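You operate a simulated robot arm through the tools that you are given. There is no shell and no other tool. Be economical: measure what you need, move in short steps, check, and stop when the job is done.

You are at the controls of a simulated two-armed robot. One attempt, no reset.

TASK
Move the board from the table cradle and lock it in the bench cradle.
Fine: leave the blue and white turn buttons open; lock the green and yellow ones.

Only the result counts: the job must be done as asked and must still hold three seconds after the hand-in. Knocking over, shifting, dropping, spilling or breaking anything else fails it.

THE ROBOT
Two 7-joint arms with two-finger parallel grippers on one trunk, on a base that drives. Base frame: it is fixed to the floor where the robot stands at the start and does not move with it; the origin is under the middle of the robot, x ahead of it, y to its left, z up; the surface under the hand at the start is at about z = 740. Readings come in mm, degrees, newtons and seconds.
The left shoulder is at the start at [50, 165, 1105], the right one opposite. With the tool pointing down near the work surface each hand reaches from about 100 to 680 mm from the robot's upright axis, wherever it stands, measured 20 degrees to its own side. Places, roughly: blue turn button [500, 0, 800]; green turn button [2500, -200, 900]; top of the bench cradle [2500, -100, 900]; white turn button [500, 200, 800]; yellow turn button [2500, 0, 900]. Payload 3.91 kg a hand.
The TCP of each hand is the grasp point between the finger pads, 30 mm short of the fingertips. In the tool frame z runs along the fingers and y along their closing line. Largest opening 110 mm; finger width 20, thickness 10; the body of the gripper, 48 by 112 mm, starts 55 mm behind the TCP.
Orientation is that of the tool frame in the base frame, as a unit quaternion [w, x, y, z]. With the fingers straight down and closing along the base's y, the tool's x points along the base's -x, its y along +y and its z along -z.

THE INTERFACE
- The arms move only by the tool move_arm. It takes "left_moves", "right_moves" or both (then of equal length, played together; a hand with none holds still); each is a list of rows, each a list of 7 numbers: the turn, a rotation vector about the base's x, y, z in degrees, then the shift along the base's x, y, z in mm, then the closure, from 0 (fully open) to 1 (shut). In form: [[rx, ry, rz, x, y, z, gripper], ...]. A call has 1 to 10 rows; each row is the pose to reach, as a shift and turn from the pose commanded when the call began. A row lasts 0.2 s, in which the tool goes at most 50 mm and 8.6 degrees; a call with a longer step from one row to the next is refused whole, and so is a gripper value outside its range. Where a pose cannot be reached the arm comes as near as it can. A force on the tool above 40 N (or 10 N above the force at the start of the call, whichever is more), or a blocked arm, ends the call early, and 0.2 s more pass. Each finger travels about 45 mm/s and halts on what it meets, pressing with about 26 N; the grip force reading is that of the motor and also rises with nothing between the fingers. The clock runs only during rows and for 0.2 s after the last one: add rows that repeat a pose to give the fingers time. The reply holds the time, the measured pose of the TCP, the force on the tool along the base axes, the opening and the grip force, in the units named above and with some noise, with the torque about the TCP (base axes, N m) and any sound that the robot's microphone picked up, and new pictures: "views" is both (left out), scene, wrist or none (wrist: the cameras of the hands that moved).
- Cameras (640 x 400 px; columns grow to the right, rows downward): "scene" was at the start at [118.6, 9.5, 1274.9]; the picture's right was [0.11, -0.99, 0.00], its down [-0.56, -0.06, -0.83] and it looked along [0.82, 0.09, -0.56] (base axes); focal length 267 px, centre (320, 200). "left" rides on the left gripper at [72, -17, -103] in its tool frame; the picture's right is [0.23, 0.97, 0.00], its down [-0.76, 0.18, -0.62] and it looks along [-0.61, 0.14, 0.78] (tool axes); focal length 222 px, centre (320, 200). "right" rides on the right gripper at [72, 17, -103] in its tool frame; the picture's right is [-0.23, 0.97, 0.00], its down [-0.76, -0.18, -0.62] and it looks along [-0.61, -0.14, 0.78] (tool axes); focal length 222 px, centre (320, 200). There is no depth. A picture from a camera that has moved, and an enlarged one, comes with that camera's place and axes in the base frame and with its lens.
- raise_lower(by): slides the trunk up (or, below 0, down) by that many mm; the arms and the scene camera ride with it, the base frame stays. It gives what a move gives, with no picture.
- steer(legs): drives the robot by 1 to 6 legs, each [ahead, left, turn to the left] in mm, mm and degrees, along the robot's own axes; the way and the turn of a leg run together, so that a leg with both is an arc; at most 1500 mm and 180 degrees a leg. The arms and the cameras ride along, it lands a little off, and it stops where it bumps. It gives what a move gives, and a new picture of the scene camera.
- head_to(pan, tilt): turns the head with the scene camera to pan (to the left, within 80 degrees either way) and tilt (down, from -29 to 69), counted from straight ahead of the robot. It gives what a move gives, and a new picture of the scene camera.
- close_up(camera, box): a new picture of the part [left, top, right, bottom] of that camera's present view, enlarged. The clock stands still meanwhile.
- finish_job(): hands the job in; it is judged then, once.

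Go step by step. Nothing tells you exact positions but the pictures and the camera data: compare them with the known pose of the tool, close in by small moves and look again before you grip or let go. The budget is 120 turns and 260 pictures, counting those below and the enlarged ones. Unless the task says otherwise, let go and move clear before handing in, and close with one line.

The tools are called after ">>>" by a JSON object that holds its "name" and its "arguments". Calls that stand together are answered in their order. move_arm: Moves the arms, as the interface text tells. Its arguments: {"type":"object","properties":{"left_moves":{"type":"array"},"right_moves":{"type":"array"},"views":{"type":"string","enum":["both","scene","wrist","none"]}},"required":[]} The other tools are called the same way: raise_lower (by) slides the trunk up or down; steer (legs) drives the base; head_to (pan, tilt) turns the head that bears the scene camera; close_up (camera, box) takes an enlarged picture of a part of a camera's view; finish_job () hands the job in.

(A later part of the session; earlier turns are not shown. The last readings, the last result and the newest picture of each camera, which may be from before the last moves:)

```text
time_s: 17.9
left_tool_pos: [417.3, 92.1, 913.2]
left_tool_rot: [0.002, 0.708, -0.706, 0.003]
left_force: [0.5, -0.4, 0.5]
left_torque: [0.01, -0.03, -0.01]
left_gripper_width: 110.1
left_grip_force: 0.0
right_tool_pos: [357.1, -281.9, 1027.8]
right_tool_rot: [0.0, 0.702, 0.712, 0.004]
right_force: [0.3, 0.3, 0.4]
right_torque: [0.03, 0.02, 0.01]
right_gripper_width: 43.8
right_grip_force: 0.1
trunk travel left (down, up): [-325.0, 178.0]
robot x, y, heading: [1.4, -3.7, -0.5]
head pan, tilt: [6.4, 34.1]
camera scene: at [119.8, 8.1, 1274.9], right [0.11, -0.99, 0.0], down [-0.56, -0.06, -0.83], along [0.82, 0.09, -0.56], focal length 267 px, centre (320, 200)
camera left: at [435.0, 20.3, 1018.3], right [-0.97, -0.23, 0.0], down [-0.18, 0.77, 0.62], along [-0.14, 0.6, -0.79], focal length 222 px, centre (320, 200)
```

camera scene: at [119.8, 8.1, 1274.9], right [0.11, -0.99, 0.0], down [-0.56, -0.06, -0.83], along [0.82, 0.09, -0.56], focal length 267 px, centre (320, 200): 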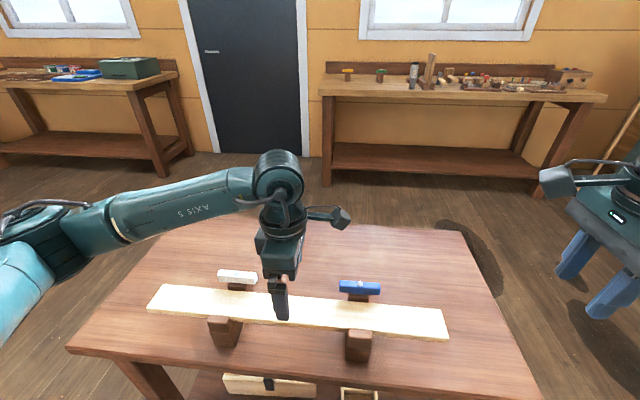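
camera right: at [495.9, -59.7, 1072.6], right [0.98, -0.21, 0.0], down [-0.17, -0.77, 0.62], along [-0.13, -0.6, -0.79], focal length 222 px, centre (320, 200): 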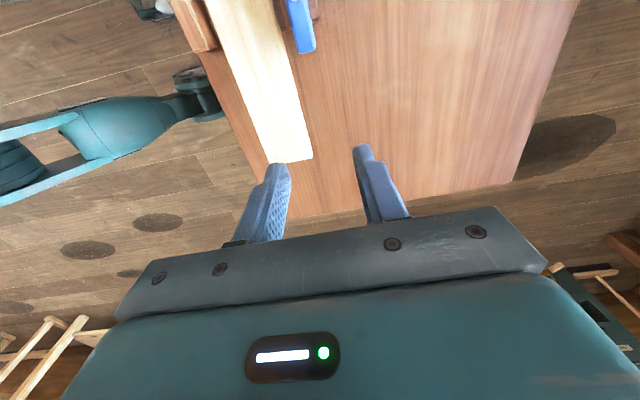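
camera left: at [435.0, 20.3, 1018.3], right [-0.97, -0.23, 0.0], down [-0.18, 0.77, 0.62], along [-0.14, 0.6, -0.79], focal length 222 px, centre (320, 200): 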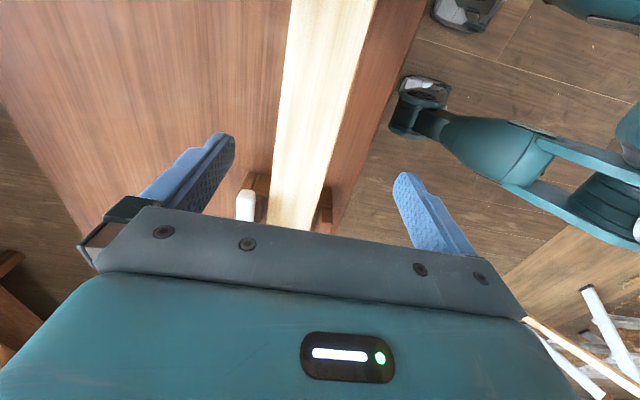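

Board spans x≈396–458 with centre y≈93. I shift 10 mm ahead, descend to z≈797 and close on the board's edges.

>>> {"name": "move_arm", "arguments": {"left_moves": [[0, 0, 0, 10, 0, -40, 0], [0, 0, 0, 10, 0, -80, 0], [0, 0, 0, 10, 0, -115, 0], [0, 0, 0, 10, 0, -115, 0.3], [0, 0, 0, 10, 0, -115, 0.6], [0, 0, 0, 10, 0, -115, 1], [0, 0, 0, 10, 0, -115, 1], [0, 0, 0, 10, 0, -115, 1]], "views": "both"}}

>>> {"name": "close_up", "arguments": {"camera": "scene", "box": [140, 240, 460, 380]}}

```text
time_s: 19.7
left_tool_pos: [427.4, 92.6, 800.2]
left_tool_rot: [-0.003, -0.707, 0.707, -0.003]
left_force: [-0.6, -0.2, 0.0]
left_torque: [0.01, 0.04, 0.02]
left_gripper_width: 59.9
left_grip_force: 26.3
right_tool_pos: [355.6, -282.3, 1027.5]
right_tool_rot: [0.0, 0.702, 0.712, 0.004]
right_force: [-0.3, 0.0, -0.8]
right_torque: [0.0, 0.0, 0.01]
right_gripper_width: 43.9
right_grip_force: 0.1
trunk travel left (down, up): [-325.0, 178.0]
robot x, y, heading: [2.3, 0.1, -0.4]
head pan, tilt: [6.4, 34.1]
camera scene: at [119.8, 8.1, 1274.9], right [0.11, -0.99, 0.0], down [-0.56, -0.06, -0.83], along [0.82, 0.09, -0.56], focal length 267 px, centre (320, 200)
camera left: at [445.8, 20.5, 904.6], right [-0.97, -0.23, 0.0], down [-0.18, 0.77, 0.62], along [-0.14, 0.6, -0.79], focal length 222 px, centre (320, 200)
```

scene: 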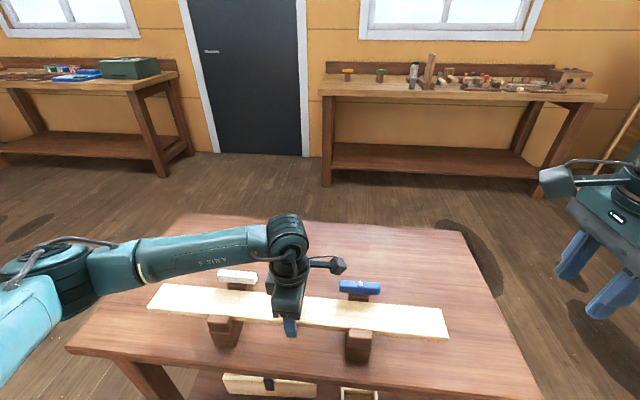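
left: 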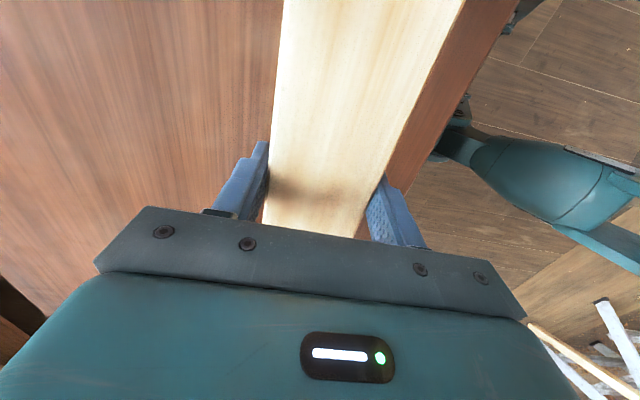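

```text
2.00 times, centred on (300, 310) of scene
camera zoom: at [119.8, 8.1, 1274.9], right [0.11, -0.99, 0.0], down [-0.56, -0.06, -0.83], along [0.82, 0.09, -0.56], focal length 534 px, centre (360, -20)
```

zoom: 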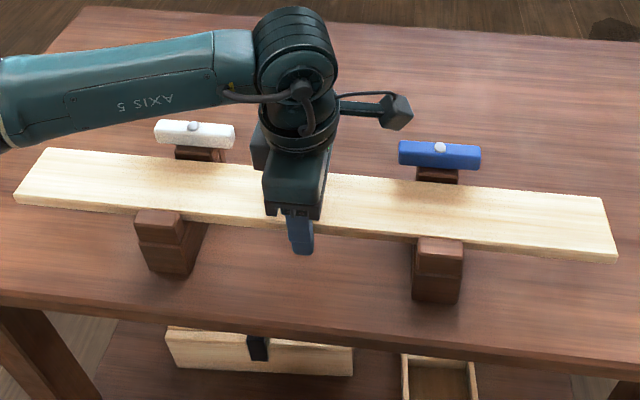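

Grip reads 59.9 mm, the board's width. I lift gently, 10 mm first and then more.

>>> {"name": "move_arm", "arguments": {"left_moves": [[0, 0, 0, 0, 0, 5, 1], [0, 0, 0, 0, 0, 10, 1], [0, 0, 0, 0, 0, 15, 1]], "views": "scene"}}

>>> {"name": "close_up", "arguments": {"camera": "scene", "box": [140, 240, 460, 380]}}

```text
time_s: 20.5
left_tool_pos: [429.7, 92.2, 817.4]
left_tool_rot: [0.002, 0.708, -0.706, 0.003]
left_force: [0.2, 0.4, 0.4]
left_torque: [-0.01, 0.02, 0.0]
left_gripper_width: 60.1
left_grip_force: 0.1
right_tool_pos: [356.7, -282.2, 1026.9]
right_tool_rot: [0.0, 0.703, 0.712, 0.004]
right_force: [0.0, 0.3, -1.0]
right_torque: [0.01, -0.02, 0.0]
right_gripper_width: 44.1
right_grip_force: 0.2
trunk travel left (down, up): [-325.0, 178.0]
robot x, y, heading: [3.5, 3.0, -0.4]
head pan, tilt: [6.4, 34.1]
camera scene: at [119.7, 8.0, 1275.0], right [0.11, -0.99, 0.0], down [-0.56, -0.06, -0.83], along [0.82, 0.09, -0.56], focal length 267 px, centre (320, 200)
```

scene: 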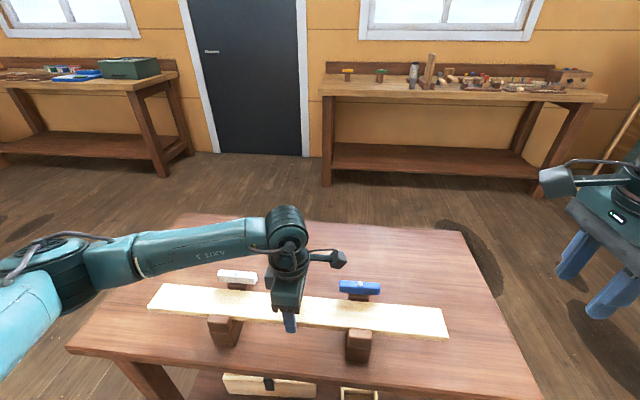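

```text
2.00 times, centred on (300, 310) of scene
camera zoom: at [119.7, 8.0, 1275.0], right [0.11, -0.99, 0.0], down [-0.56, -0.06, -0.83], along [0.82, 0.09, -0.56], focal length 534 px, centre (360, -20)
```

zoom: 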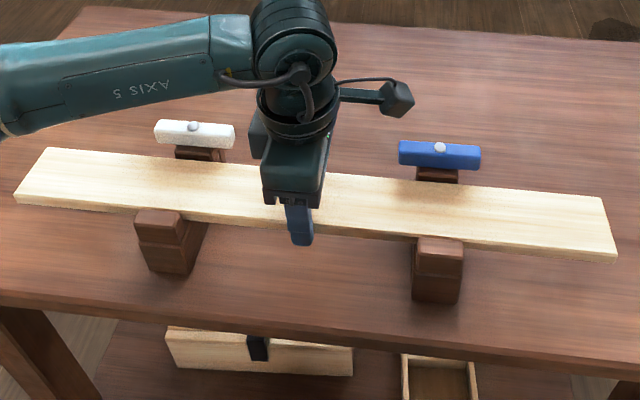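

The board did not follow and the grip force reads zero. I hold with the close command to see what the fingers do.

>>> {"name": "move_arm", "arguments": {"left_moves": [[0, 0, 0, 0, 0, 0, 1], [0, 0, 0, 0, 0, 0, 1], [0, 0, 0, 0, 0, 0, 1]], "views": "wrist"}}

```text
time_s: 21.3
left_tool_pos: [428.5, 92.1, 814.6]
left_tool_rot: [-0.002, -0.707, 0.707, -0.004]
left_force: [1.0, -0.7, 3.5]
left_torque: [-0.1, 0.19, 0.01]
left_gripper_width: 59.6
left_grip_force: 26.3
right_tool_pos: [356.3, -282.5, 1027.0]
right_tool_rot: [-0.001, 0.702, 0.712, 0.004]
right_force: [0.3, 0.0, 0.2]
right_torque: [0.0, -0.02, 0.03]
right_gripper_width: 44.1
right_grip_force: 0.0
trunk travel left (down, up): [-325.0, 178.0]
robot x, y, heading: [-0.7, 2.3, -0.4]
head pan, tilt: [6.4, 34.1]
camera left: at [446.2, 20.5, 920.4], right [-0.97, -0.23, 0.0], down [-0.18, 0.77, 0.62], along [-0.14, 0.6, -0.79], focal length 222 px, centre (320, 200)
```

left: 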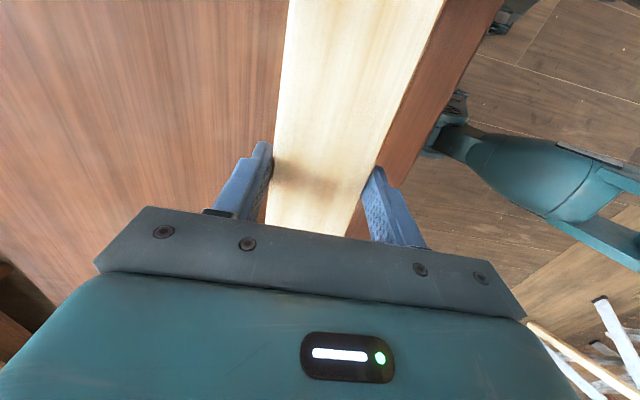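

The fingers press again now. I lower back 18 mm for a full-depth grip, squeeze, then lift slowly.

>>> {"name": "move_arm", "arguments": {"left_moves": [[0, 0, 0, 0, 0, 0, 0.4], [0, 0, 0, -1, 0, -10, 0.4], [0, 0, 0, -1, 0, -20, 0.4], [0, 0, 0, -1, 0, -20, 1], [0, 0, 0, -1, 0, -20, 1], [0, 0, 0, -1, 0, -20, 1], [0, 0, 0, -1, 0, -20, 1], [0, 0, 0, -1, 0, -17, 1], [0, 0, 0, -1, 0, -14, 1], [0, 0, 0, -1, 0, -10, 1]], "views": "wrist"}}

>>> {"name": "close_up", "arguments": {"camera": "scene", "box": [140, 240, 460, 380]}}

```text
time_s: 23.5
left_tool_pos: [427.2, 92.1, 805.4]
left_tool_rot: [0.003, 0.707, -0.707, 0.004]
left_force: [-0.1, 0.1, -2.5]
left_torque: [-0.01, 0.01, -0.01]
left_gripper_width: 59.8
left_grip_force: 25.7
right_tool_pos: [356.7, -282.1, 1027.9]
right_tool_rot: [-0.001, 0.703, 0.712, 0.004]
right_force: [0.1, 0.7, 0.3]
right_torque: [0.01, 0.0, -0.02]
right_gripper_width: 43.8
right_grip_force: 0.1
trunk travel left (down, up): [-325.0, 178.0]
robot x, y, heading: [1.9, -3.8, -0.4]
head pan, tilt: [6.4, 34.1]
camera left: at [444.7, 19.7, 909.4], right [-0.97, -0.23, 0.0], down [-0.18, 0.77, 0.62], along [-0.14, 0.6, -0.79], focal length 222 px, centre (320, 200)
```

left: 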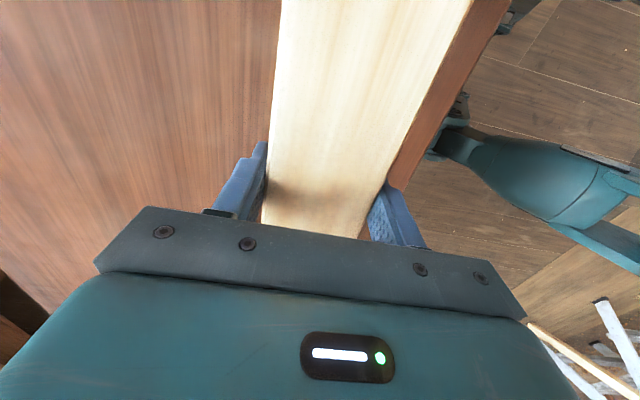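

```text
2.00 times, centred on (300, 310) of scene
camera zoom: at [119.9, 8.1, 1274.9], right [0.11, -0.99, 0.0], down [-0.56, -0.06, -0.83], along [0.82, 0.09, -0.56], focal length 534 px, centre (360, -20)
```

zoom: 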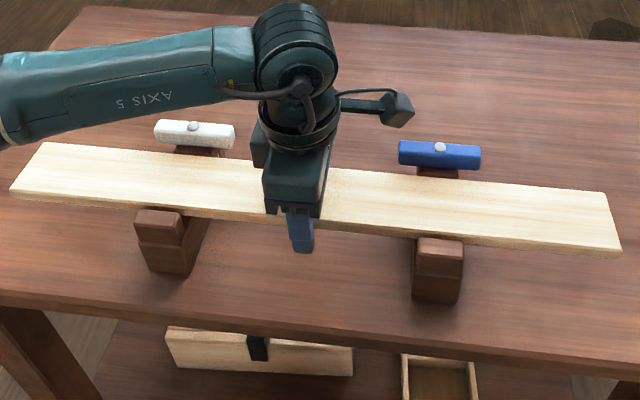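

Now the board rises with the hand, level. I continue lifting.

>>> {"name": "move_arm", "arguments": {"left_moves": [[0, 0, 0, 0, 0, 8, 1], [0, 0, 0, 0, 0, 20, 1], [0, 0, 0, 0, 0, 35, 1], [0, 0, 0, 0, 0, 55, 1], [0, 0, 0, 0, 0, 75, 1], [0, 0, 0, 0, 0, 95, 1], [0, 0, 0, 0, 0, 110, 1], [0, 0, 0, 0, 0, 115, 1]], "views": "both"}}

```text
time_s: 25.3
left_tool_pos: [426.6, 93.3, 919.3]
left_tool_rot: [-0.003, -0.707, 0.707, -0.002]
left_force: [0.6, 0.5, -3.4]
left_torque: [-0.04, 0.01, -0.03]
left_gripper_width: 59.4
left_grip_force: 25.6
right_tool_pos: [357.8, -280.4, 1027.5]
right_tool_rot: [-0.001, 0.702, 0.712, 0.005]
right_force: [0.5, 0.5, 0.3]
right_torque: [0.01, -0.01, 0.01]
right_gripper_width: 43.9
right_grip_force: 0.1
trunk travel left (down, up): [-325.0, 178.0]
robot x, y, heading: [-0.1, -2.5, -0.5]
head pan, tilt: [6.4, 34.1]
camera scene: at [119.9, 8.1, 1274.9], right [0.11, -0.99, 0.0], down [-0.56, -0.06, -0.83], along [0.82, 0.09, -0.56], focal length 267 px, centre (320, 200)
camera left: at [444.6, 20.4, 1024.1], right [-0.97, -0.23, 0.0], down [-0.18, 0.77, 0.62], along [-0.14, 0.6, -0.79], focal length 222 px, centre (320, 200)
```

scene: 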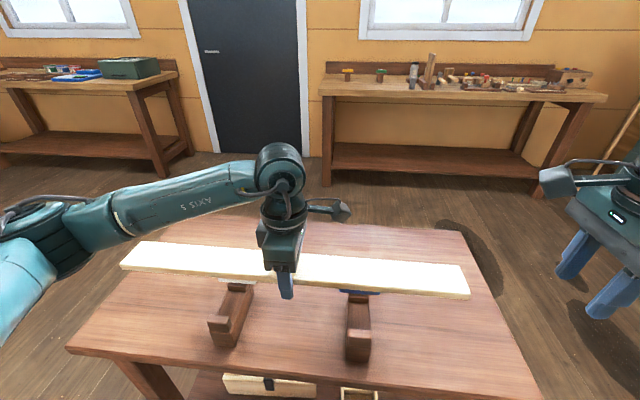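
left: 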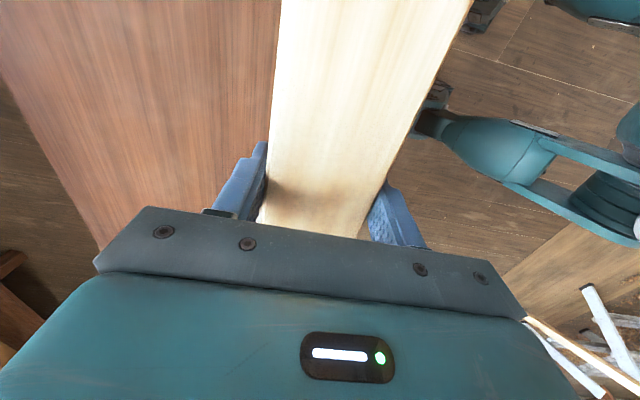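

The board is up and level. I back away from the table, then look to the right side for the driving route.

>>> {"name": "steer", "arguments": {"legs": [[-300, 0, 0]]}}

>>> {"name": "head_to", "arguments": {"pan": -50, "tilt": 30}}

```text
time_s: 27.4
left_tool_pos: [125.9, 95.3, 919.8]
left_tool_rot: [0.004, 0.711, -0.704, 0.002]
left_force: [0.8, 0.1, -3.0]
left_torque: [0.01, 0.01, -0.02]
left_gripper_width: 59.6
left_grip_force: 26.3
right_tool_pos: [58.6, -279.2, 1028.1]
right_tool_rot: [0.0, 0.7, 0.714, 0.004]
right_force: [-1.1, -0.2, -0.1]
right_torque: [-0.01, 0.02, 0.0]
right_gripper_width: 44.1
right_grip_force: 0.0
trunk travel left (down, up): [-325.0, 178.0]
robot x, y, heading: [-298.3, 1.0, 0.3]
head pan, tilt: [6.4, 34.1]
camera scene: at [-180.8, 9.4, 1275.0], right [0.11, -0.99, 0.0], down [-0.56, -0.06, -0.83], along [0.82, 0.09, -0.56], focal length 267 px, centre (320, 200)
```

scene: 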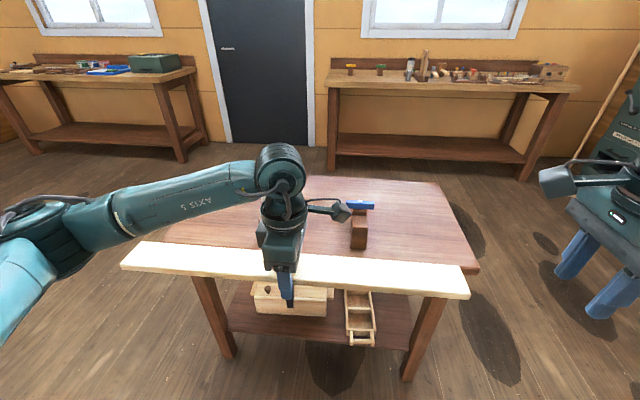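

```text
time_s: 28.6
left_tool_pos: [126.3, 96.6, 920.0]
left_tool_rot: [0.003, 0.711, -0.704, 0.003]
left_force: [-0.3, 0.2, -2.6]
left_torque: [-0.03, 0.01, -0.01]
left_gripper_width: 59.5
left_grip_force: 26.2
right_tool_pos: [57.9, -279.1, 1027.1]
right_tool_rot: [0.0, 0.7, 0.714, 0.004]
right_force: [-0.4, -0.4, -0.4]
right_torque: [-0.02, 0.0, -0.02]
right_gripper_width: 43.8
right_grip_force: 0.1
trunk travel left (down, up): [-325.0, 178.0]
robot x, y, heading: [-295.2, 1.5, 0.4]
head pan, tilt: [-50.0, 30.0]
camera scene: at [-210.0, -69.8, 1281.2], right [-0.76, -0.65, 0.0], down [-0.32, 0.38, -0.87], along [0.56, -0.66, -0.5], focal length 267 px, centre (320, 200)
```

scene: 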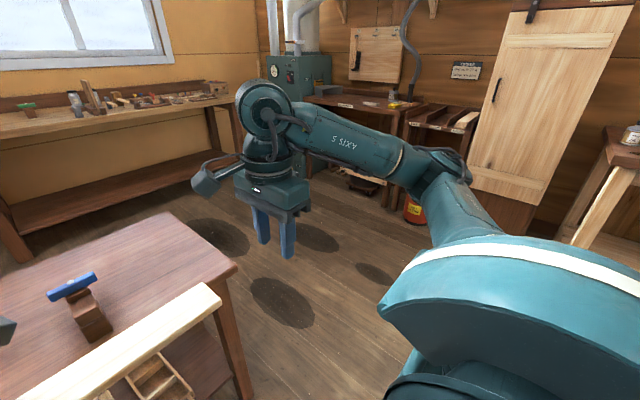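

The floor to the right is clear. I drive around the right end of the table and up in front of the bench.

>>> {"name": "steer", "arguments": {"legs": [[0, -900, 0], [1500, 0, 0]]}}

>>> {"name": "head_to", "arguments": {"pan": 15, "tilt": 30}}

```text
time_s: 44.1
left_tool_pos: [1641.5, -825.7, 918.6]
left_tool_rot: [0.003, 0.708, -0.706, 0.003]
left_force: [0.4, 0.4, -3.8]
left_torque: [-0.02, -0.01, 0.0]
left_gripper_width: 59.5
left_grip_force: 25.6
right_tool_pos: [1570.5, -1200.8, 1027.7]
right_tool_rot: [0.0, 0.702, 0.713, 0.004]
right_force: [0.3, 0.0, 0.0]
right_torque: [0.04, -0.06, 0.01]
right_gripper_width: 43.9
right_grip_force: 0.1
trunk travel left (down, up): [-325.0, 178.0]
robot x, y, heading: [1215.7, -918.0, -0.3]
head pan, tilt: [-50.0, 30.0]
camera scene: at [1303.1, -990.0, 1281.2], right [-0.77, -0.64, 0.0], down [-0.32, 0.38, -0.87], along [0.55, -0.67, -0.5], focal length 267 px, centre (320, 200)
```

scene: 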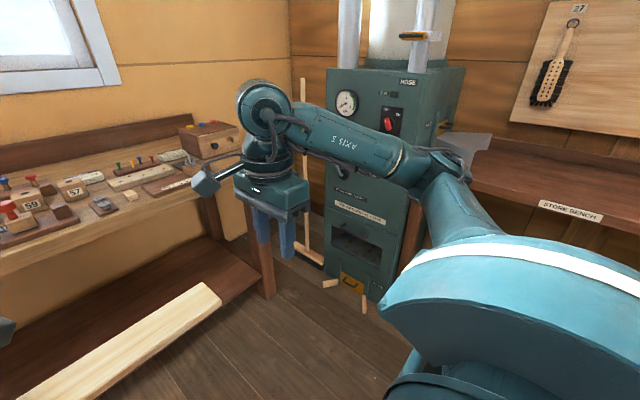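

```text
time_s: 45.5
left_tool_pos: [1641.3, -826.0, 919.8]
left_tool_rot: [0.003, 0.708, -0.706, 0.002]
left_force: [-0.2, 0.6, -2.1]
left_torque: [-0.01, 0.02, 0.01]
left_gripper_width: 59.6
left_grip_force: 26.6
right_tool_pos: [1570.3, -1201.8, 1028.1]
right_tool_rot: [-0.001, 0.701, 0.713, 0.004]
right_force: [0.0, -0.1, -0.8]
right_torque: [-0.04, -0.02, 0.01]
right_gripper_width: 44.0
right_grip_force: 0.0
trunk travel left (down, up): [-325.0, 178.0]
robot x, y, heading: [1215.0, -917.1, -0.3]
head pan, tilt: [15.0, 30.0]
camera scene: at [1332.6, -897.4, 1281.2], right [0.25, -0.97, 0.0], down [-0.48, -0.13, -0.87], along [0.84, 0.22, -0.5], focal length 267 px, centre (320, 200)
```

scene: 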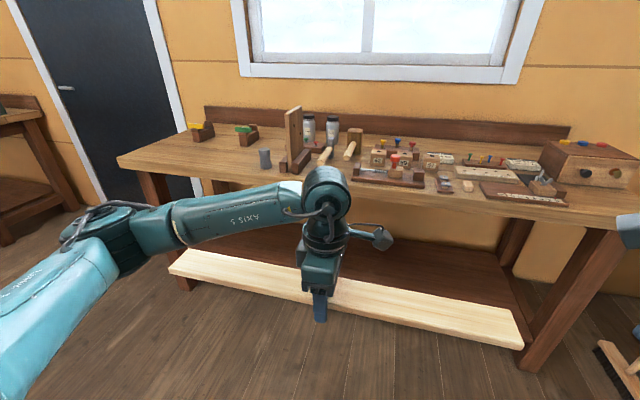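

I see the bench: cradle near the left end, clutter to its right. I drive left to line up in front of the cradle and look closely.

>>> {"name": "steer", "arguments": {"legs": [[0, 720, 0]]}}

>>> {"name": "close_up", "arguments": {"camera": "scene", "box": [100, 60, 500, 310]}}

```text
time_s: 52.2
left_tool_pos: [1644.6, -113.2, 919.1]
left_tool_rot: [-0.002, -0.707, 0.707, -0.003]
left_force: [0.3, 0.0, -2.4]
left_torque: [-0.01, 0.0, 0.01]
left_gripper_width: 59.7
left_grip_force: 25.8
right_tool_pos: [1572.7, -487.5, 1027.3]
right_tool_rot: [0.0, 0.703, 0.711, 0.004]
right_force: [0.4, 0.0, -0.1]
right_torque: [0.01, -0.03, 0.01]
right_gripper_width: 44.1
right_grip_force: 0.2
trunk travel left (down, up): [-325.0, 178.0]
robot x, y, heading: [1216.1, -207.1, -0.4]
head pan, tilt: [15.0, 30.0]
camera scene: at [1336.1, -183.3, 1281.2], right [0.25, -0.97, 0.0], down [-0.48, -0.13, -0.87], along [0.84, 0.22, -0.5], focal length 267 px, centre (320, 200)
```

scene: 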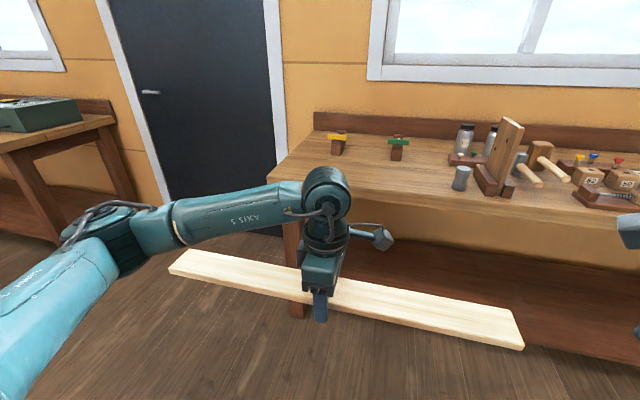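

```text
1.60 times, centred on (300, 185) of scene
camera zoom: at [1336.1, -183.3, 1281.2], right [0.25, -0.97, 0.0], down [-0.48, -0.13, -0.87], along [0.84, 0.22, -0.5], focal length 428 px, centre (352, 224)
```

zoom: 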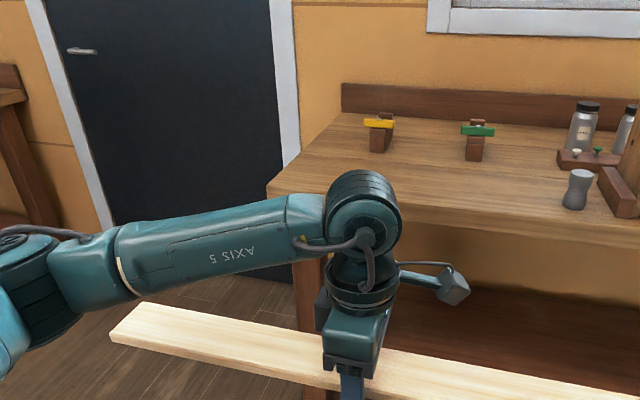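

>>> {"name": "close_up", "arguments": {"camera": "scene", "box": [300, 110, 460, 210]}}

>>> {"name": "close_up", "arguments": {"camera": "scene", "box": [420, 110, 580, 210]}}

```text
4.00 times, centred on (380, 160) of scene
camera zoom: at [1336.1, -183.3, 1281.2], right [0.25, -0.97, 0.0], down [-0.48, -0.13, -0.87], along [0.84, 0.22, -0.5], focal length 1069 px, centre (80, 360)
```

zoom: 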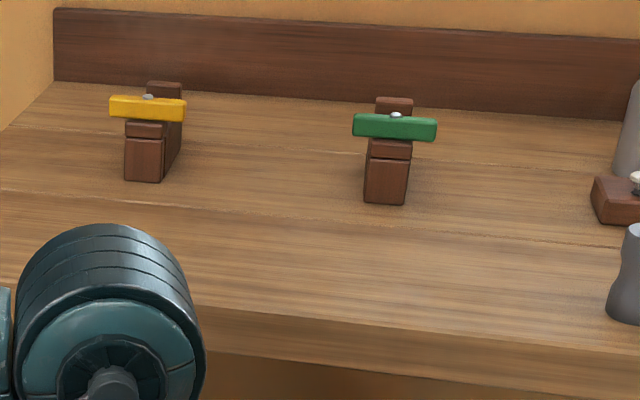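

```text
4.00 times, centred on (500, 160) of scene
camera zoom: at [1336.1, -183.3, 1281.2], right [0.25, -0.97, 0.0], down [-0.48, -0.13, -0.87], along [0.84, 0.22, -0.5], focal length 1069 px, centre (-400, 360)
```

zoom: 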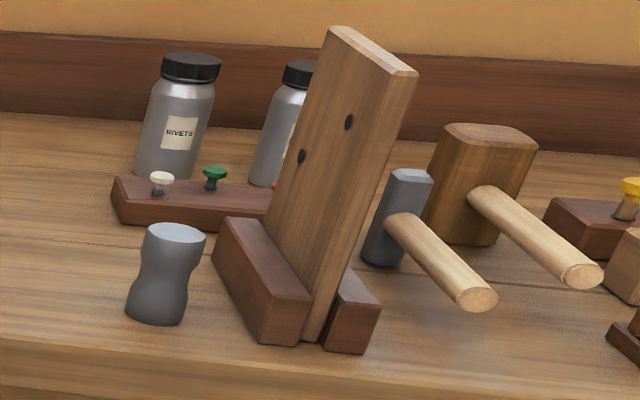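

The bench cradle's posts seem to be at y≈45 and -230, x≈2500, with clutter starting right of y≈-430. I raise the board and drive a bit nearer for a better view.

>>> {"name": "move_arm", "arguments": {"left_moves": [[0, 0, 0, 0, 0, 20, 1], [0, 0, 0, 0, 0, 45, 1], [0, 0, 0, 0, 0, 70, 1], [0, 0, 0, 0, 0, 95, 1], [0, 0, 0, 0, 0, 110, 1]], "views": "none"}}

>>> {"name": "steer", "arguments": {"legs": [[380, 0, 0]]}}

>>> {"name": "head_to", "arguments": {"pan": 5, "tilt": 25}}

>>> {"name": "close_up", "arguments": {"camera": "scene", "box": [200, 100, 440, 250]}}

```text
time_s: 53.4
left_tool_pos: [1643.9, -113.9, 1028.6]
left_tool_rot: [0.004, 0.707, -0.707, 0.002]
left_force: [-0.3, -0.5, -2.3]
left_torque: [0.0, 0.02, 0.01]
left_gripper_width: 59.6
left_grip_force: 26.3
right_tool_pos: [1572.4, -487.9, 1027.0]
right_tool_rot: [-0.001, 0.703, 0.711, 0.005]
right_force: [0.0, 0.2, 0.0]
right_torque: [0.0, 0.0, 0.0]
right_gripper_width: 44.2
right_grip_force: 0.0
trunk travel left (down, up): [-325.0, 178.0]
robot x, y, heading: [1217.8, -204.1, -0.1]
head pan, tilt: [15.0, 30.0]
```

```text
time_s: 55.8
left_tool_pos: [2014.4, -114.6, 1028.2]
left_tool_rot: [0.003, 0.708, -0.706, 0.003]
left_force: [-0.3, -0.2, -2.9]
left_torque: [-0.02, 0.0, -0.01]
left_gripper_width: 59.6
left_grip_force: 25.8
right_tool_pos: [1945.0, -488.4, 1027.4]
right_tool_rot: [-0.001, 0.701, 0.713, 0.005]
right_force: [-0.6, -0.5, 0.5]
right_torque: [0.0, 0.03, -0.02]
right_gripper_width: 44.0
right_grip_force: 0.1
trunk travel left (down, up): [-325.0, 178.0]
robot x, y, heading: [1589.7, -210.2, -0.2]
head pan, tilt: [15.0, 30.0]
camera scene: at [1706.7, -184.9, 1281.2], right [0.26, -0.97, 0.0], down [-0.48, -0.13, -0.87], along [0.84, 0.22, -0.5], focal length 267 px, centre (320, 200)
```

scene: 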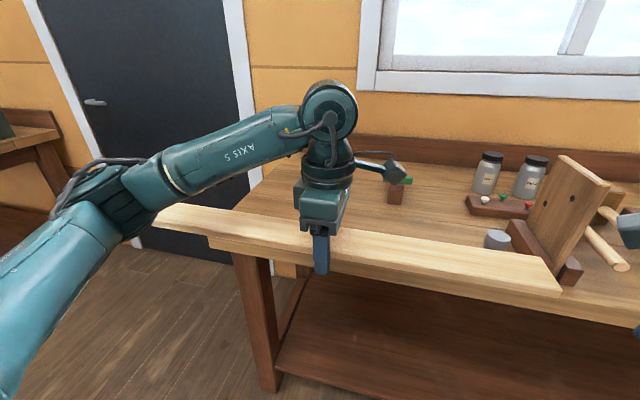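

```text
time_s: 56.5
left_tool_pos: [2013.0, -115.7, 1027.2]
left_tool_rot: [-0.003, -0.707, 0.707, -0.003]
left_force: [-0.2, -0.6, -3.1]
left_torque: [0.0, 0.02, -0.01]
left_gripper_width: 59.7
left_grip_force: 25.8
right_tool_pos: [1943.6, -488.4, 1028.4]
right_tool_rot: [-0.001, 0.702, 0.713, 0.004]
right_force: [-0.2, -0.2, -0.7]
right_torque: [0.0, -0.02, 0.01]
right_gripper_width: 44.4
right_grip_force: 0.1
trunk travel left (down, up): [-325.0, 178.0]
robot x, y, heading: [1588.6, -201.3, -0.2]
head pan, tilt: [5.0, 25.0]
camera scene: at [1710.6, -200.3, 1289.2], right [0.08, -1.0, 0.0], down [-0.42, -0.04, -0.91], along [0.9, 0.08, -0.42], focal length 267 px, centre (320, 200)
```

scene: 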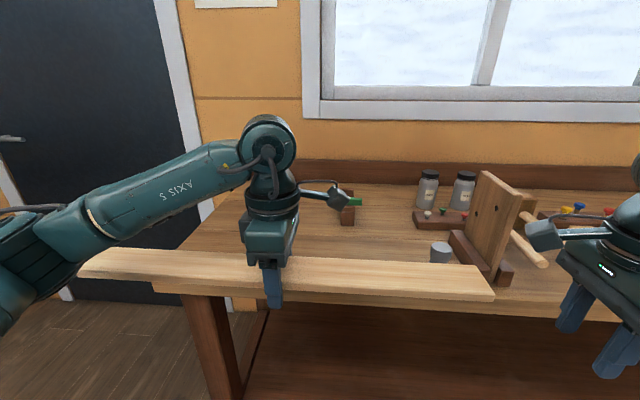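

```text
2.67 times, centred on (320, 175) of scene
camera zoom: at [1710.6, -200.3, 1289.2], right [0.08, -1.0, 0.0], down [-0.42, -0.04, -0.91], along [0.9, 0.08, -0.42], focal length 712 px, centre (320, 267)
```

zoom: 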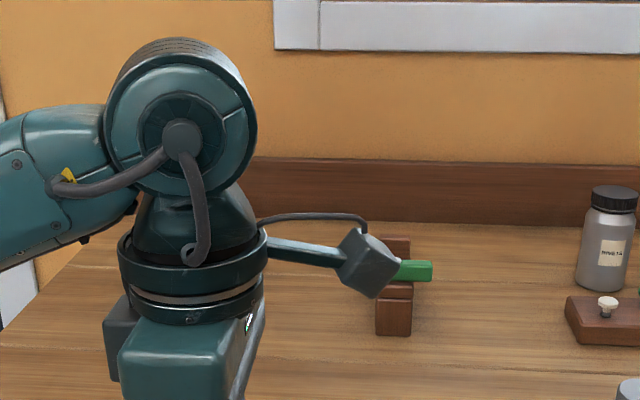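

The arm hides the cradle. I drive nearer and use the right wrist camera, raised above the board and turned to look ahead.

>>> {"name": "steer", "arguments": {"legs": [[230, 0, 0]]}}

>>> {"name": "move_arm", "arguments": {"right_moves": [[0, 0, 8.5, 0, 0, 35, 0.6], [0, 0, 17, 0, 0, 70, 0.6], [0, 0, 25.5, 0, 0, 105, 0.6], [0, 0, 34, 0, 0, 140, 0.6], [0, 0, 42.5, 15, 30, 160, 0.6], [0, 0, 51, 40, 65, 160, 0.6], [0, 0, 59.5, 65, 100, 160, 0.6], [0, 0, 68, 90, 130, 160, 0.6], [0, 0, 76.5, 110, 155, 160, 0.6], [0, 0, 85, 130, 170, 160, 0.6]], "views": "both"}}

```text
time_s: 58.2
left_tool_pos: [2241.2, -113.4, 1028.7]
left_tool_rot: [0.003, 0.709, -0.705, 0.003]
left_force: [0.1, -0.1, -2.5]
left_torque: [-0.05, 0.03, 0.0]
left_gripper_width: 59.4
left_grip_force: 26.0
right_tool_pos: [2172.8, -488.6, 1027.5]
right_tool_rot: [0.0, 0.701, 0.713, 0.004]
right_force: [0.7, -0.4, -0.2]
right_torque: [0.0, -0.01, 0.04]
right_gripper_width: 44.1
right_grip_force: 0.1
trunk travel left (down, up): [-325.0, 178.0]
robot x, y, heading: [1818.5, -208.4, 0.0]
head pan, tilt: [5.0, 25.0]
camera scene: at [1939.1, -200.5, 1289.1], right [0.09, -1.0, 0.0], down [-0.42, -0.04, -0.91], along [0.9, 0.08, -0.42], focal length 267 px, centre (320, 200)
```

scene: 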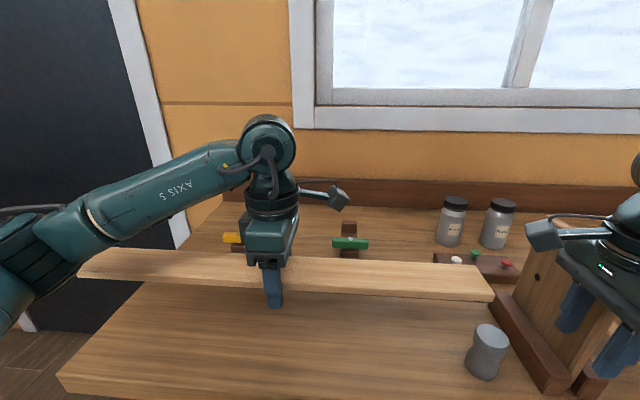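

```text
time_s: 60.4
left_tool_pos: [2241.2, -113.7, 1028.4]
left_tool_rot: [0.003, 0.709, -0.705, 0.003]
left_force: [0.3, 0.2, -3.1]
left_torque: [-0.01, -0.03, 0.01]
left_gripper_width: 59.8
left_grip_force: 25.9
right_tool_pos: [2304.2, -318.5, 1187.0]
right_tool_rot: [-0.004, 0.034, 0.999, 0.003]
right_force: [-0.6, -0.3, -1.0]
right_torque: [-0.02, 0.03, -0.01]
right_gripper_width: 44.0
right_grip_force: 0.1
trunk travel left (down, up): [-325.0, 178.0]
robot x, y, heading: [1818.8, -209.3, 0.1]
head pan, tilt: [5.0, 25.0]
camera scene: at [1938.8, -200.2, 1289.1], right [0.09, -1.0, 0.0], down [-0.42, -0.04, -0.91], along [0.9, 0.08, -0.42], focal length 267 px, centre (320, 200)
camera right: at [2233.2, -296.1, 1291.1], right [0.29, 0.96, 0.0], down [0.75, -0.23, 0.62], along [0.59, -0.18, -0.79], focal length 222 px, centre (320, 200)
```

scene: 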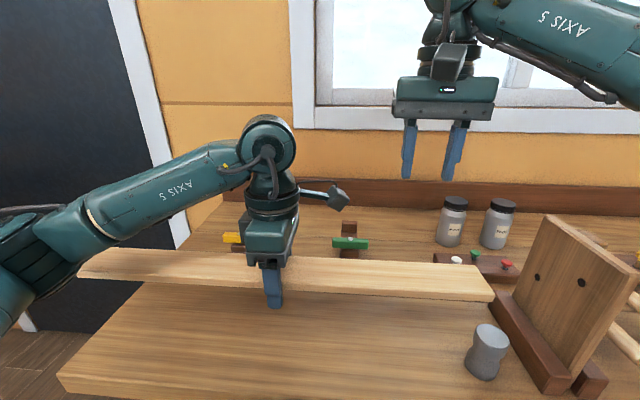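
right: 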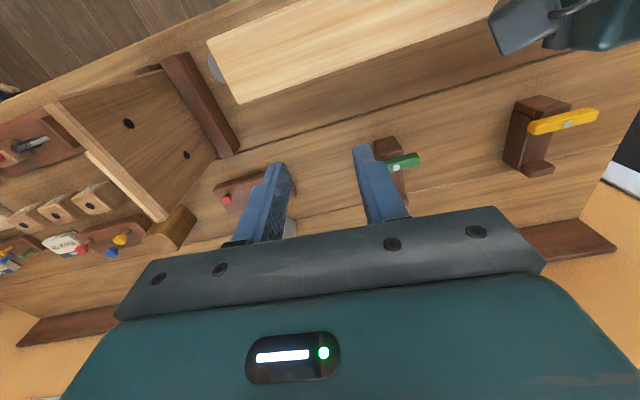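

>>> {"name": "close_up", "arguments": {"camera": "right", "box": [340, 80, 640, 220]}}

>>> {"name": "close_up", "arguments": {"camera": "scene", "box": [210, 190, 390, 270]}}

```text
2.13 times, centred on (490, 150) of right
camera zoom: at [2233.2, -296.1, 1291.1], right [0.29, 0.96, 0.0], down [0.75, -0.23, 0.62], along [0.59, -0.18, -0.79], focal length 474 px, centre (-43, 307)
```

zoom: 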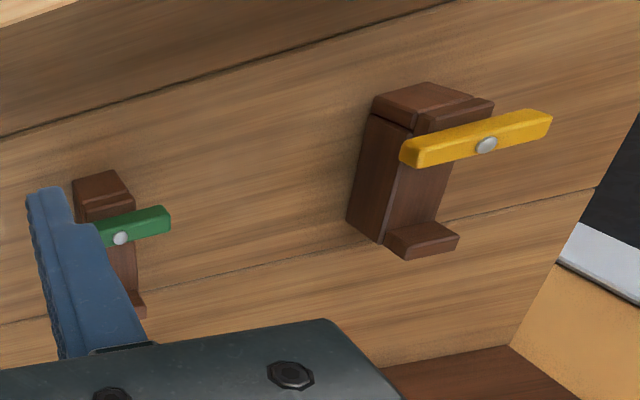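

```text
3.56 times, centred on (300, 230) of scene
camera zoom: at [1938.8, -200.2, 1289.1], right [0.09, -1.0, 0.0], down [-0.42, -0.04, -0.91], along [0.9, 0.08, -0.42], focal length 950 px, centre (391, 93)
```

zoom: 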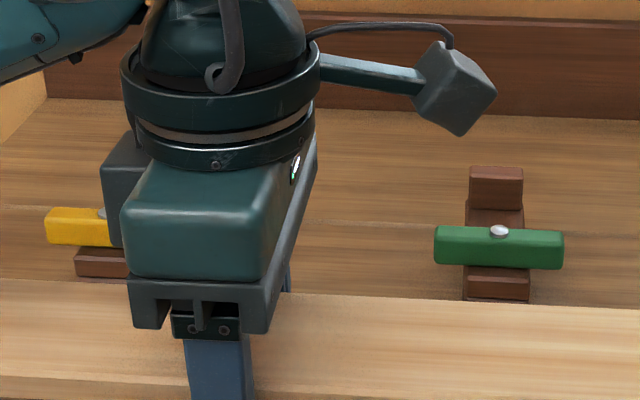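

On the bench the buttons sit on the near posts, and the board goes in the channel behind them (pivots ≈(2460,-225,946) and (2460,38,946)). I edge 45 mm closer and lower the right camera over the green side to measure the channel.

>>> {"name": "steer", "arguments": {"legs": [[45, 0, 0]]}}

>>> {"name": "move_arm", "arguments": {"right_moves": [[0, 0, 2, 25, 20, 0, 0.6], [0, 0, 4, 50, 45, -20, 0.6], [0, 0, 4, 70, 75, -50, 0.6], [0, 0, 4, 80, 95, -85, 0.6], [0, 0, 4, 80, 95, -115, 0.6]], "views": "wrist"}}

>>> {"name": "close_up", "arguments": {"camera": "right", "box": [240, 20, 440, 220]}}

```text
time_s: 61.3
left_tool_pos: [2286.3, -115.4, 1028.5]
left_tool_rot: [0.004, 0.709, -0.705, 0.002]
left_force: [0.4, -0.2, -3.2]
left_torque: [-0.02, 0.02, 0.03]
left_gripper_width: 59.7
left_grip_force: 25.9
right_tool_pos: [2348.3, -318.8, 1186.0]
right_tool_rot: [-0.004, 0.035, 0.999, 0.003]
right_force: [0.5, -0.4, 0.0]
right_torque: [0.0, 0.01, 0.01]
right_gripper_width: 44.0
right_grip_force: 0.0
trunk travel left (down, up): [-325.0, 178.0]
robot x, y, heading: [1860.1, -211.1, -0.3]
head pan, tilt: [5.0, 25.0]
camera scene: at [1983.5, -200.6, 1289.1], right [0.09, -1.0, 0.0], down [-0.42, -0.04, -0.91], along [0.9, 0.08, -0.42], focal length 267 px, centre (320, 200)
```

scene: 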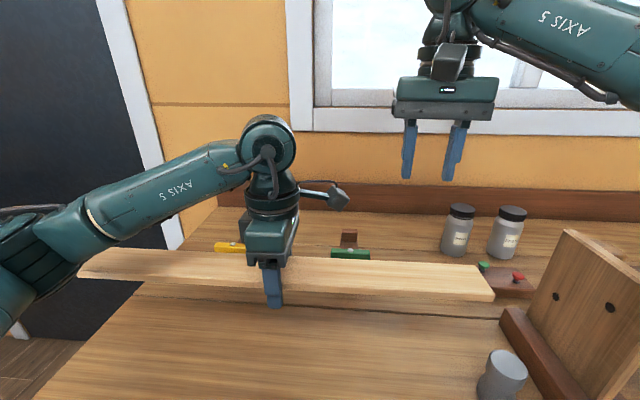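

```text
time_s: 62.5
left_tool_pos: [2285.7, -114.8, 1027.4]
left_tool_rot: [0.003, 0.709, -0.706, 0.003]
left_force: [-0.1, -0.8, -2.6]
left_torque: [-0.03, 0.0, 0.0]
left_gripper_width: 59.6
left_grip_force: 26.2
right_tool_pos: [2426.6, -226.6, 1073.4]
right_tool_rot: [-0.004, 0.0, 1.0, 0.003]
right_force: [-0.7, -0.1, -0.1]
right_torque: [0.03, 0.0, 0.01]
right_gripper_width: 44.0
right_grip_force: 0.1
trunk travel left (down, up): [-325.0, 178.0]
robot x, y, heading: [1858.3, -207.8, -0.3]
head pan, tilt: [5.0, 25.0]
camera right: at [2354.3, -208.8, 1177.3], right [0.23, 0.97, 0.0], down [0.77, -0.18, 0.62], along [0.6, -0.14, -0.79], focal length 222 px, centre (320, 200)
```

right: 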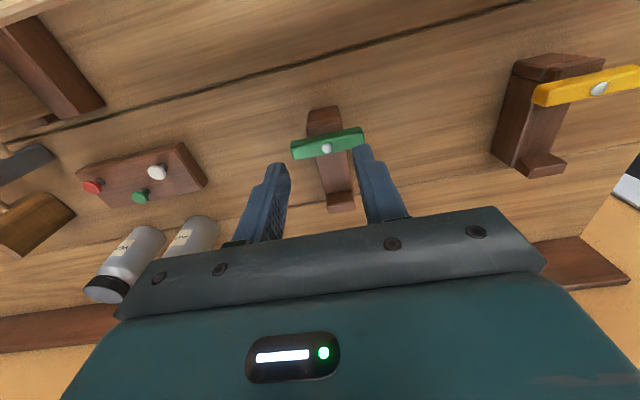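

```text
2.00 times, centred on (340, 120) of right
camera zoom: at [2354.3, -208.8, 1177.3], right [0.23, 0.97, 0.0], down [0.77, -0.18, 0.62], along [0.6, -0.14, -0.79], focal length 444 px, centre (280, 360)
```

zoom: 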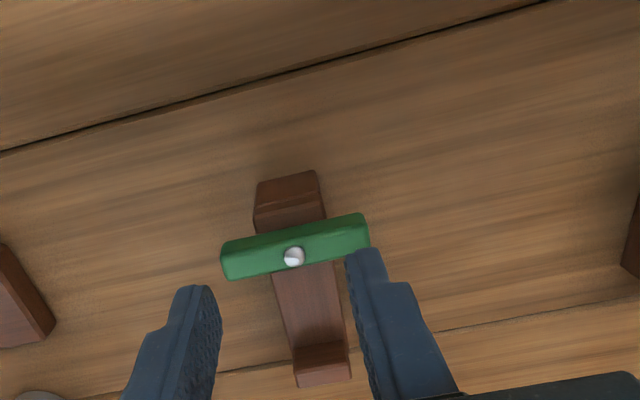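

>>> {"name": "close_up", "arguments": {"camera": "right", "box": [290, 95, 380, 220]}}

>>> {"name": "close_up", "arguments": {"camera": "right", "box": [480, 40, 640, 190]}}

```text
3.20 times, centred on (335, 158) of right
camera zoom: at [2354.3, -208.8, 1177.3], right [0.23, 0.97, 0.0], down [0.77, -0.18, 0.62], along [0.6, -0.14, -0.79], focal length 711 px, centre (272, 336)
```

zoom: 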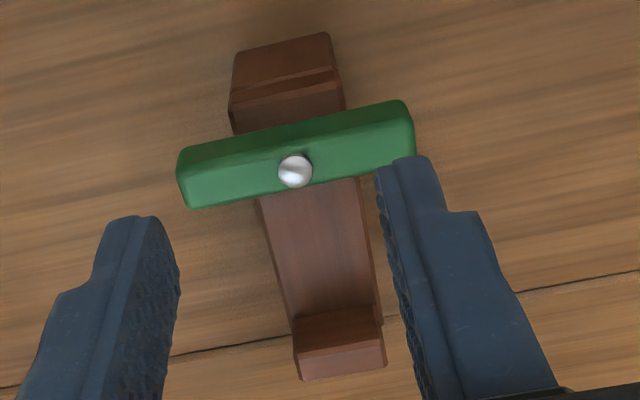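

```text
2.67 times, centred on (560, 115) of right
camera zoom: at [2354.3, -208.8, 1177.3], right [0.23, 0.97, 0.0], down [0.77, -0.18, 0.62], along [0.6, -0.14, -0.79], focal length 592 px, centre (-320, 427)
```

zoom: 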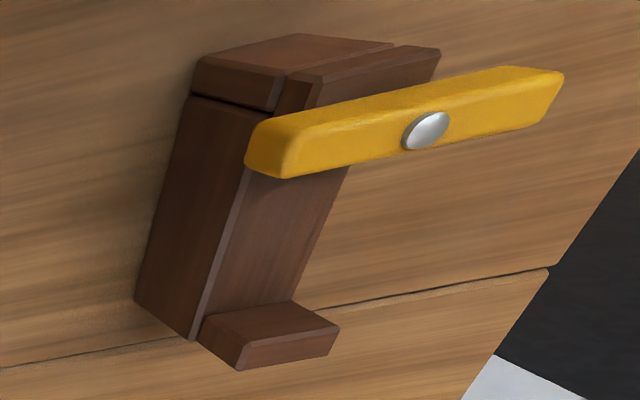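

The channel's far lip is visible; I need better depth. I shift the right camera 70 mm ahead for a second sightline.

>>> {"name": "move_arm", "arguments": {"right_moves": [[0, 0, 0, 35, 0, 0, 0.6], [0, 0, 0, 70, 0, 0, 0.3], [0, 0, 0, 70, 0, 0, 0]], "views": "wrist"}}

>>> {"name": "close_up", "arguments": {"camera": "right", "box": [270, 40, 390, 150]}}

>>> {"name": "close_up", "arguments": {"camera": "right", "box": [460, 0, 640, 120]}}

```text
time_s: 63.3
left_tool_pos: [2285.0, -113.8, 1028.2]
left_tool_rot: [0.003, 0.709, -0.705, 0.003]
left_force: [-0.1, -0.7, -2.7]
left_torque: [0.01, 0.01, 0.0]
left_gripper_width: 59.8
left_grip_force: 25.9
right_tool_pos: [2467.0, -237.2, 1061.8]
right_tool_rot: [-0.003, -0.001, 1.0, 0.003]
right_force: [0.4, 0.4, 0.7]
right_torque: [0.0, -0.01, 0.01]
right_gripper_width: 95.8
right_grip_force: 0.1
right hand out of reach, approached as far as the arm can: row 1, 2, 3
trunk travel left (down, up): [-325.0, 178.0]
robot x, y, heading: [1862.8, -208.2, -0.2]
head pan, tilt: [5.0, 25.0]
camera right: at [2394.8, -219.6, 1166.5], right [0.23, 0.97, 0.0], down [0.77, -0.18, 0.62], along [0.6, -0.14, -0.79], focal length 222 px, centre (320, 200)
```

right: 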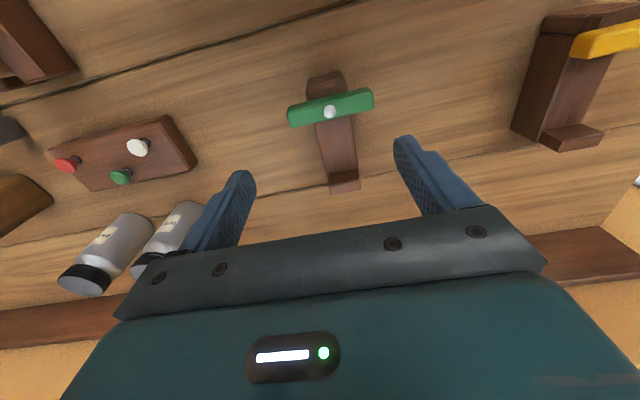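

```text
3.64 times, centred on (330, 95) of right
camera zoom: at [2394.8, -219.6, 1166.5], right [0.23, 0.97, 0.0], down [0.77, -0.18, 0.62], along [0.6, -0.14, -0.79], focal length 808 px, centre (284, 582)
```

zoom: 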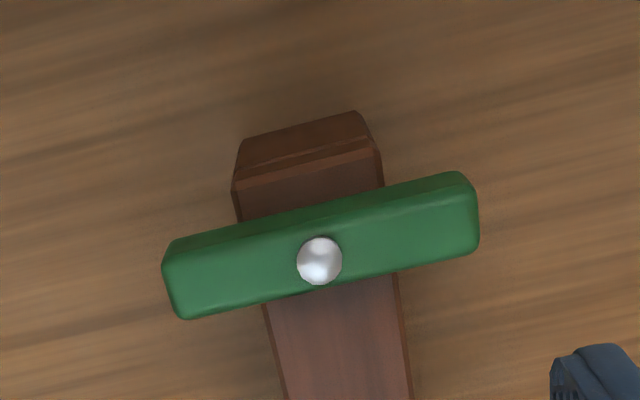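

```text
3.33 times, centred on (550, 60) of right
camera zoom: at [2394.8, -219.6, 1166.5], right [0.23, 0.97, 0.0], down [0.77, -0.18, 0.62], along [0.6, -0.14, -0.79], focal length 740 px, centre (-447, 667)
```

zoom: 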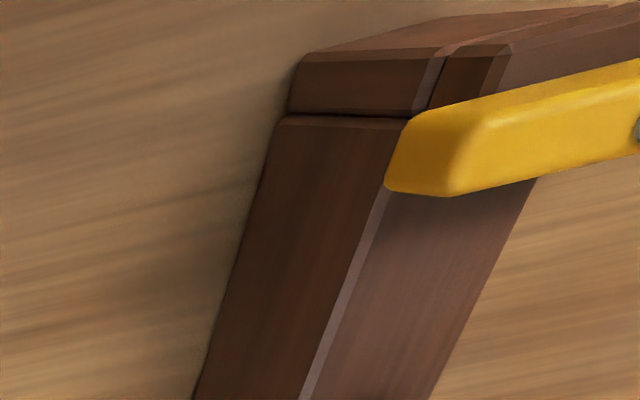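

Reach is marginal here. I check the gap between base and bench by looking down.

>>> {"name": "head_to", "arguments": {"pan": -25, "tilt": 69}}

>>> {"name": "close_up", "arguments": {"camera": "right", "box": [290, 95, 390, 205]}}

```text
time_s: 64.4
left_tool_pos: [2284.3, -114.4, 1028.0]
left_tool_rot: [0.003, 0.709, -0.705, 0.003]
left_force: [0.2, 0.1, -3.0]
left_torque: [0.0, -0.02, -0.02]
left_gripper_width: 59.5
left_grip_force: 25.7
right_tool_pos: [2466.1, -235.3, 1062.8]
right_tool_rot: [-0.003, 0.0, 1.0, 0.002]
right_force: [0.0, -0.4, -0.5]
right_torque: [0.02, 0.04, -0.02]
right_gripper_width: 109.9
right_grip_force: 0.0
trunk travel left (down, up): [-325.0, 178.0]
robot x, y, heading: [1861.8, -210.1, -0.1]
head pan, tilt: [-25.0, 68.8]
camera scene: at [1941.5, -232.2, 1229.8], right [-0.42, -0.91, 0.0], down [-0.84, 0.39, -0.36], along [0.33, -0.15, -0.93], focal length 267 px, centre (320, 200)
```

scene: 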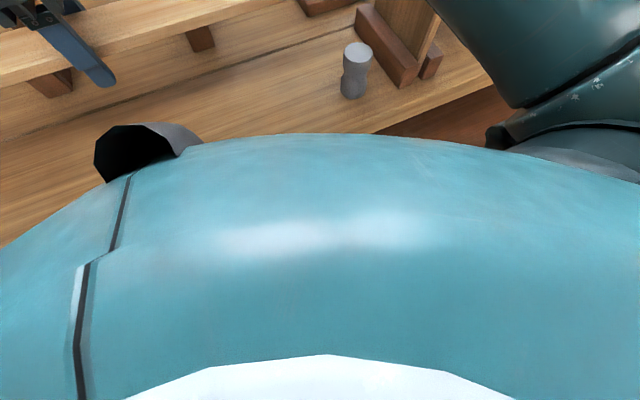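

```text
3.64 times, centred on (340, 150) of right
camera zoom: at [2395.1, -220.1, 1166.5], right [0.23, 0.97, 0.0], down [0.77, -0.18, 0.62], along [0.6, -0.14, -0.79], focal length 808 px, centre (247, 382)
```

zoom: 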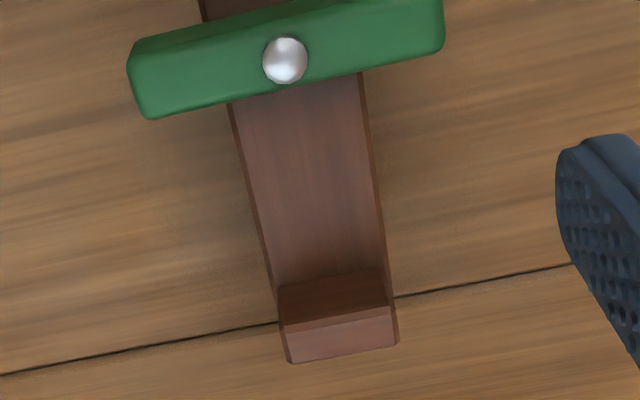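

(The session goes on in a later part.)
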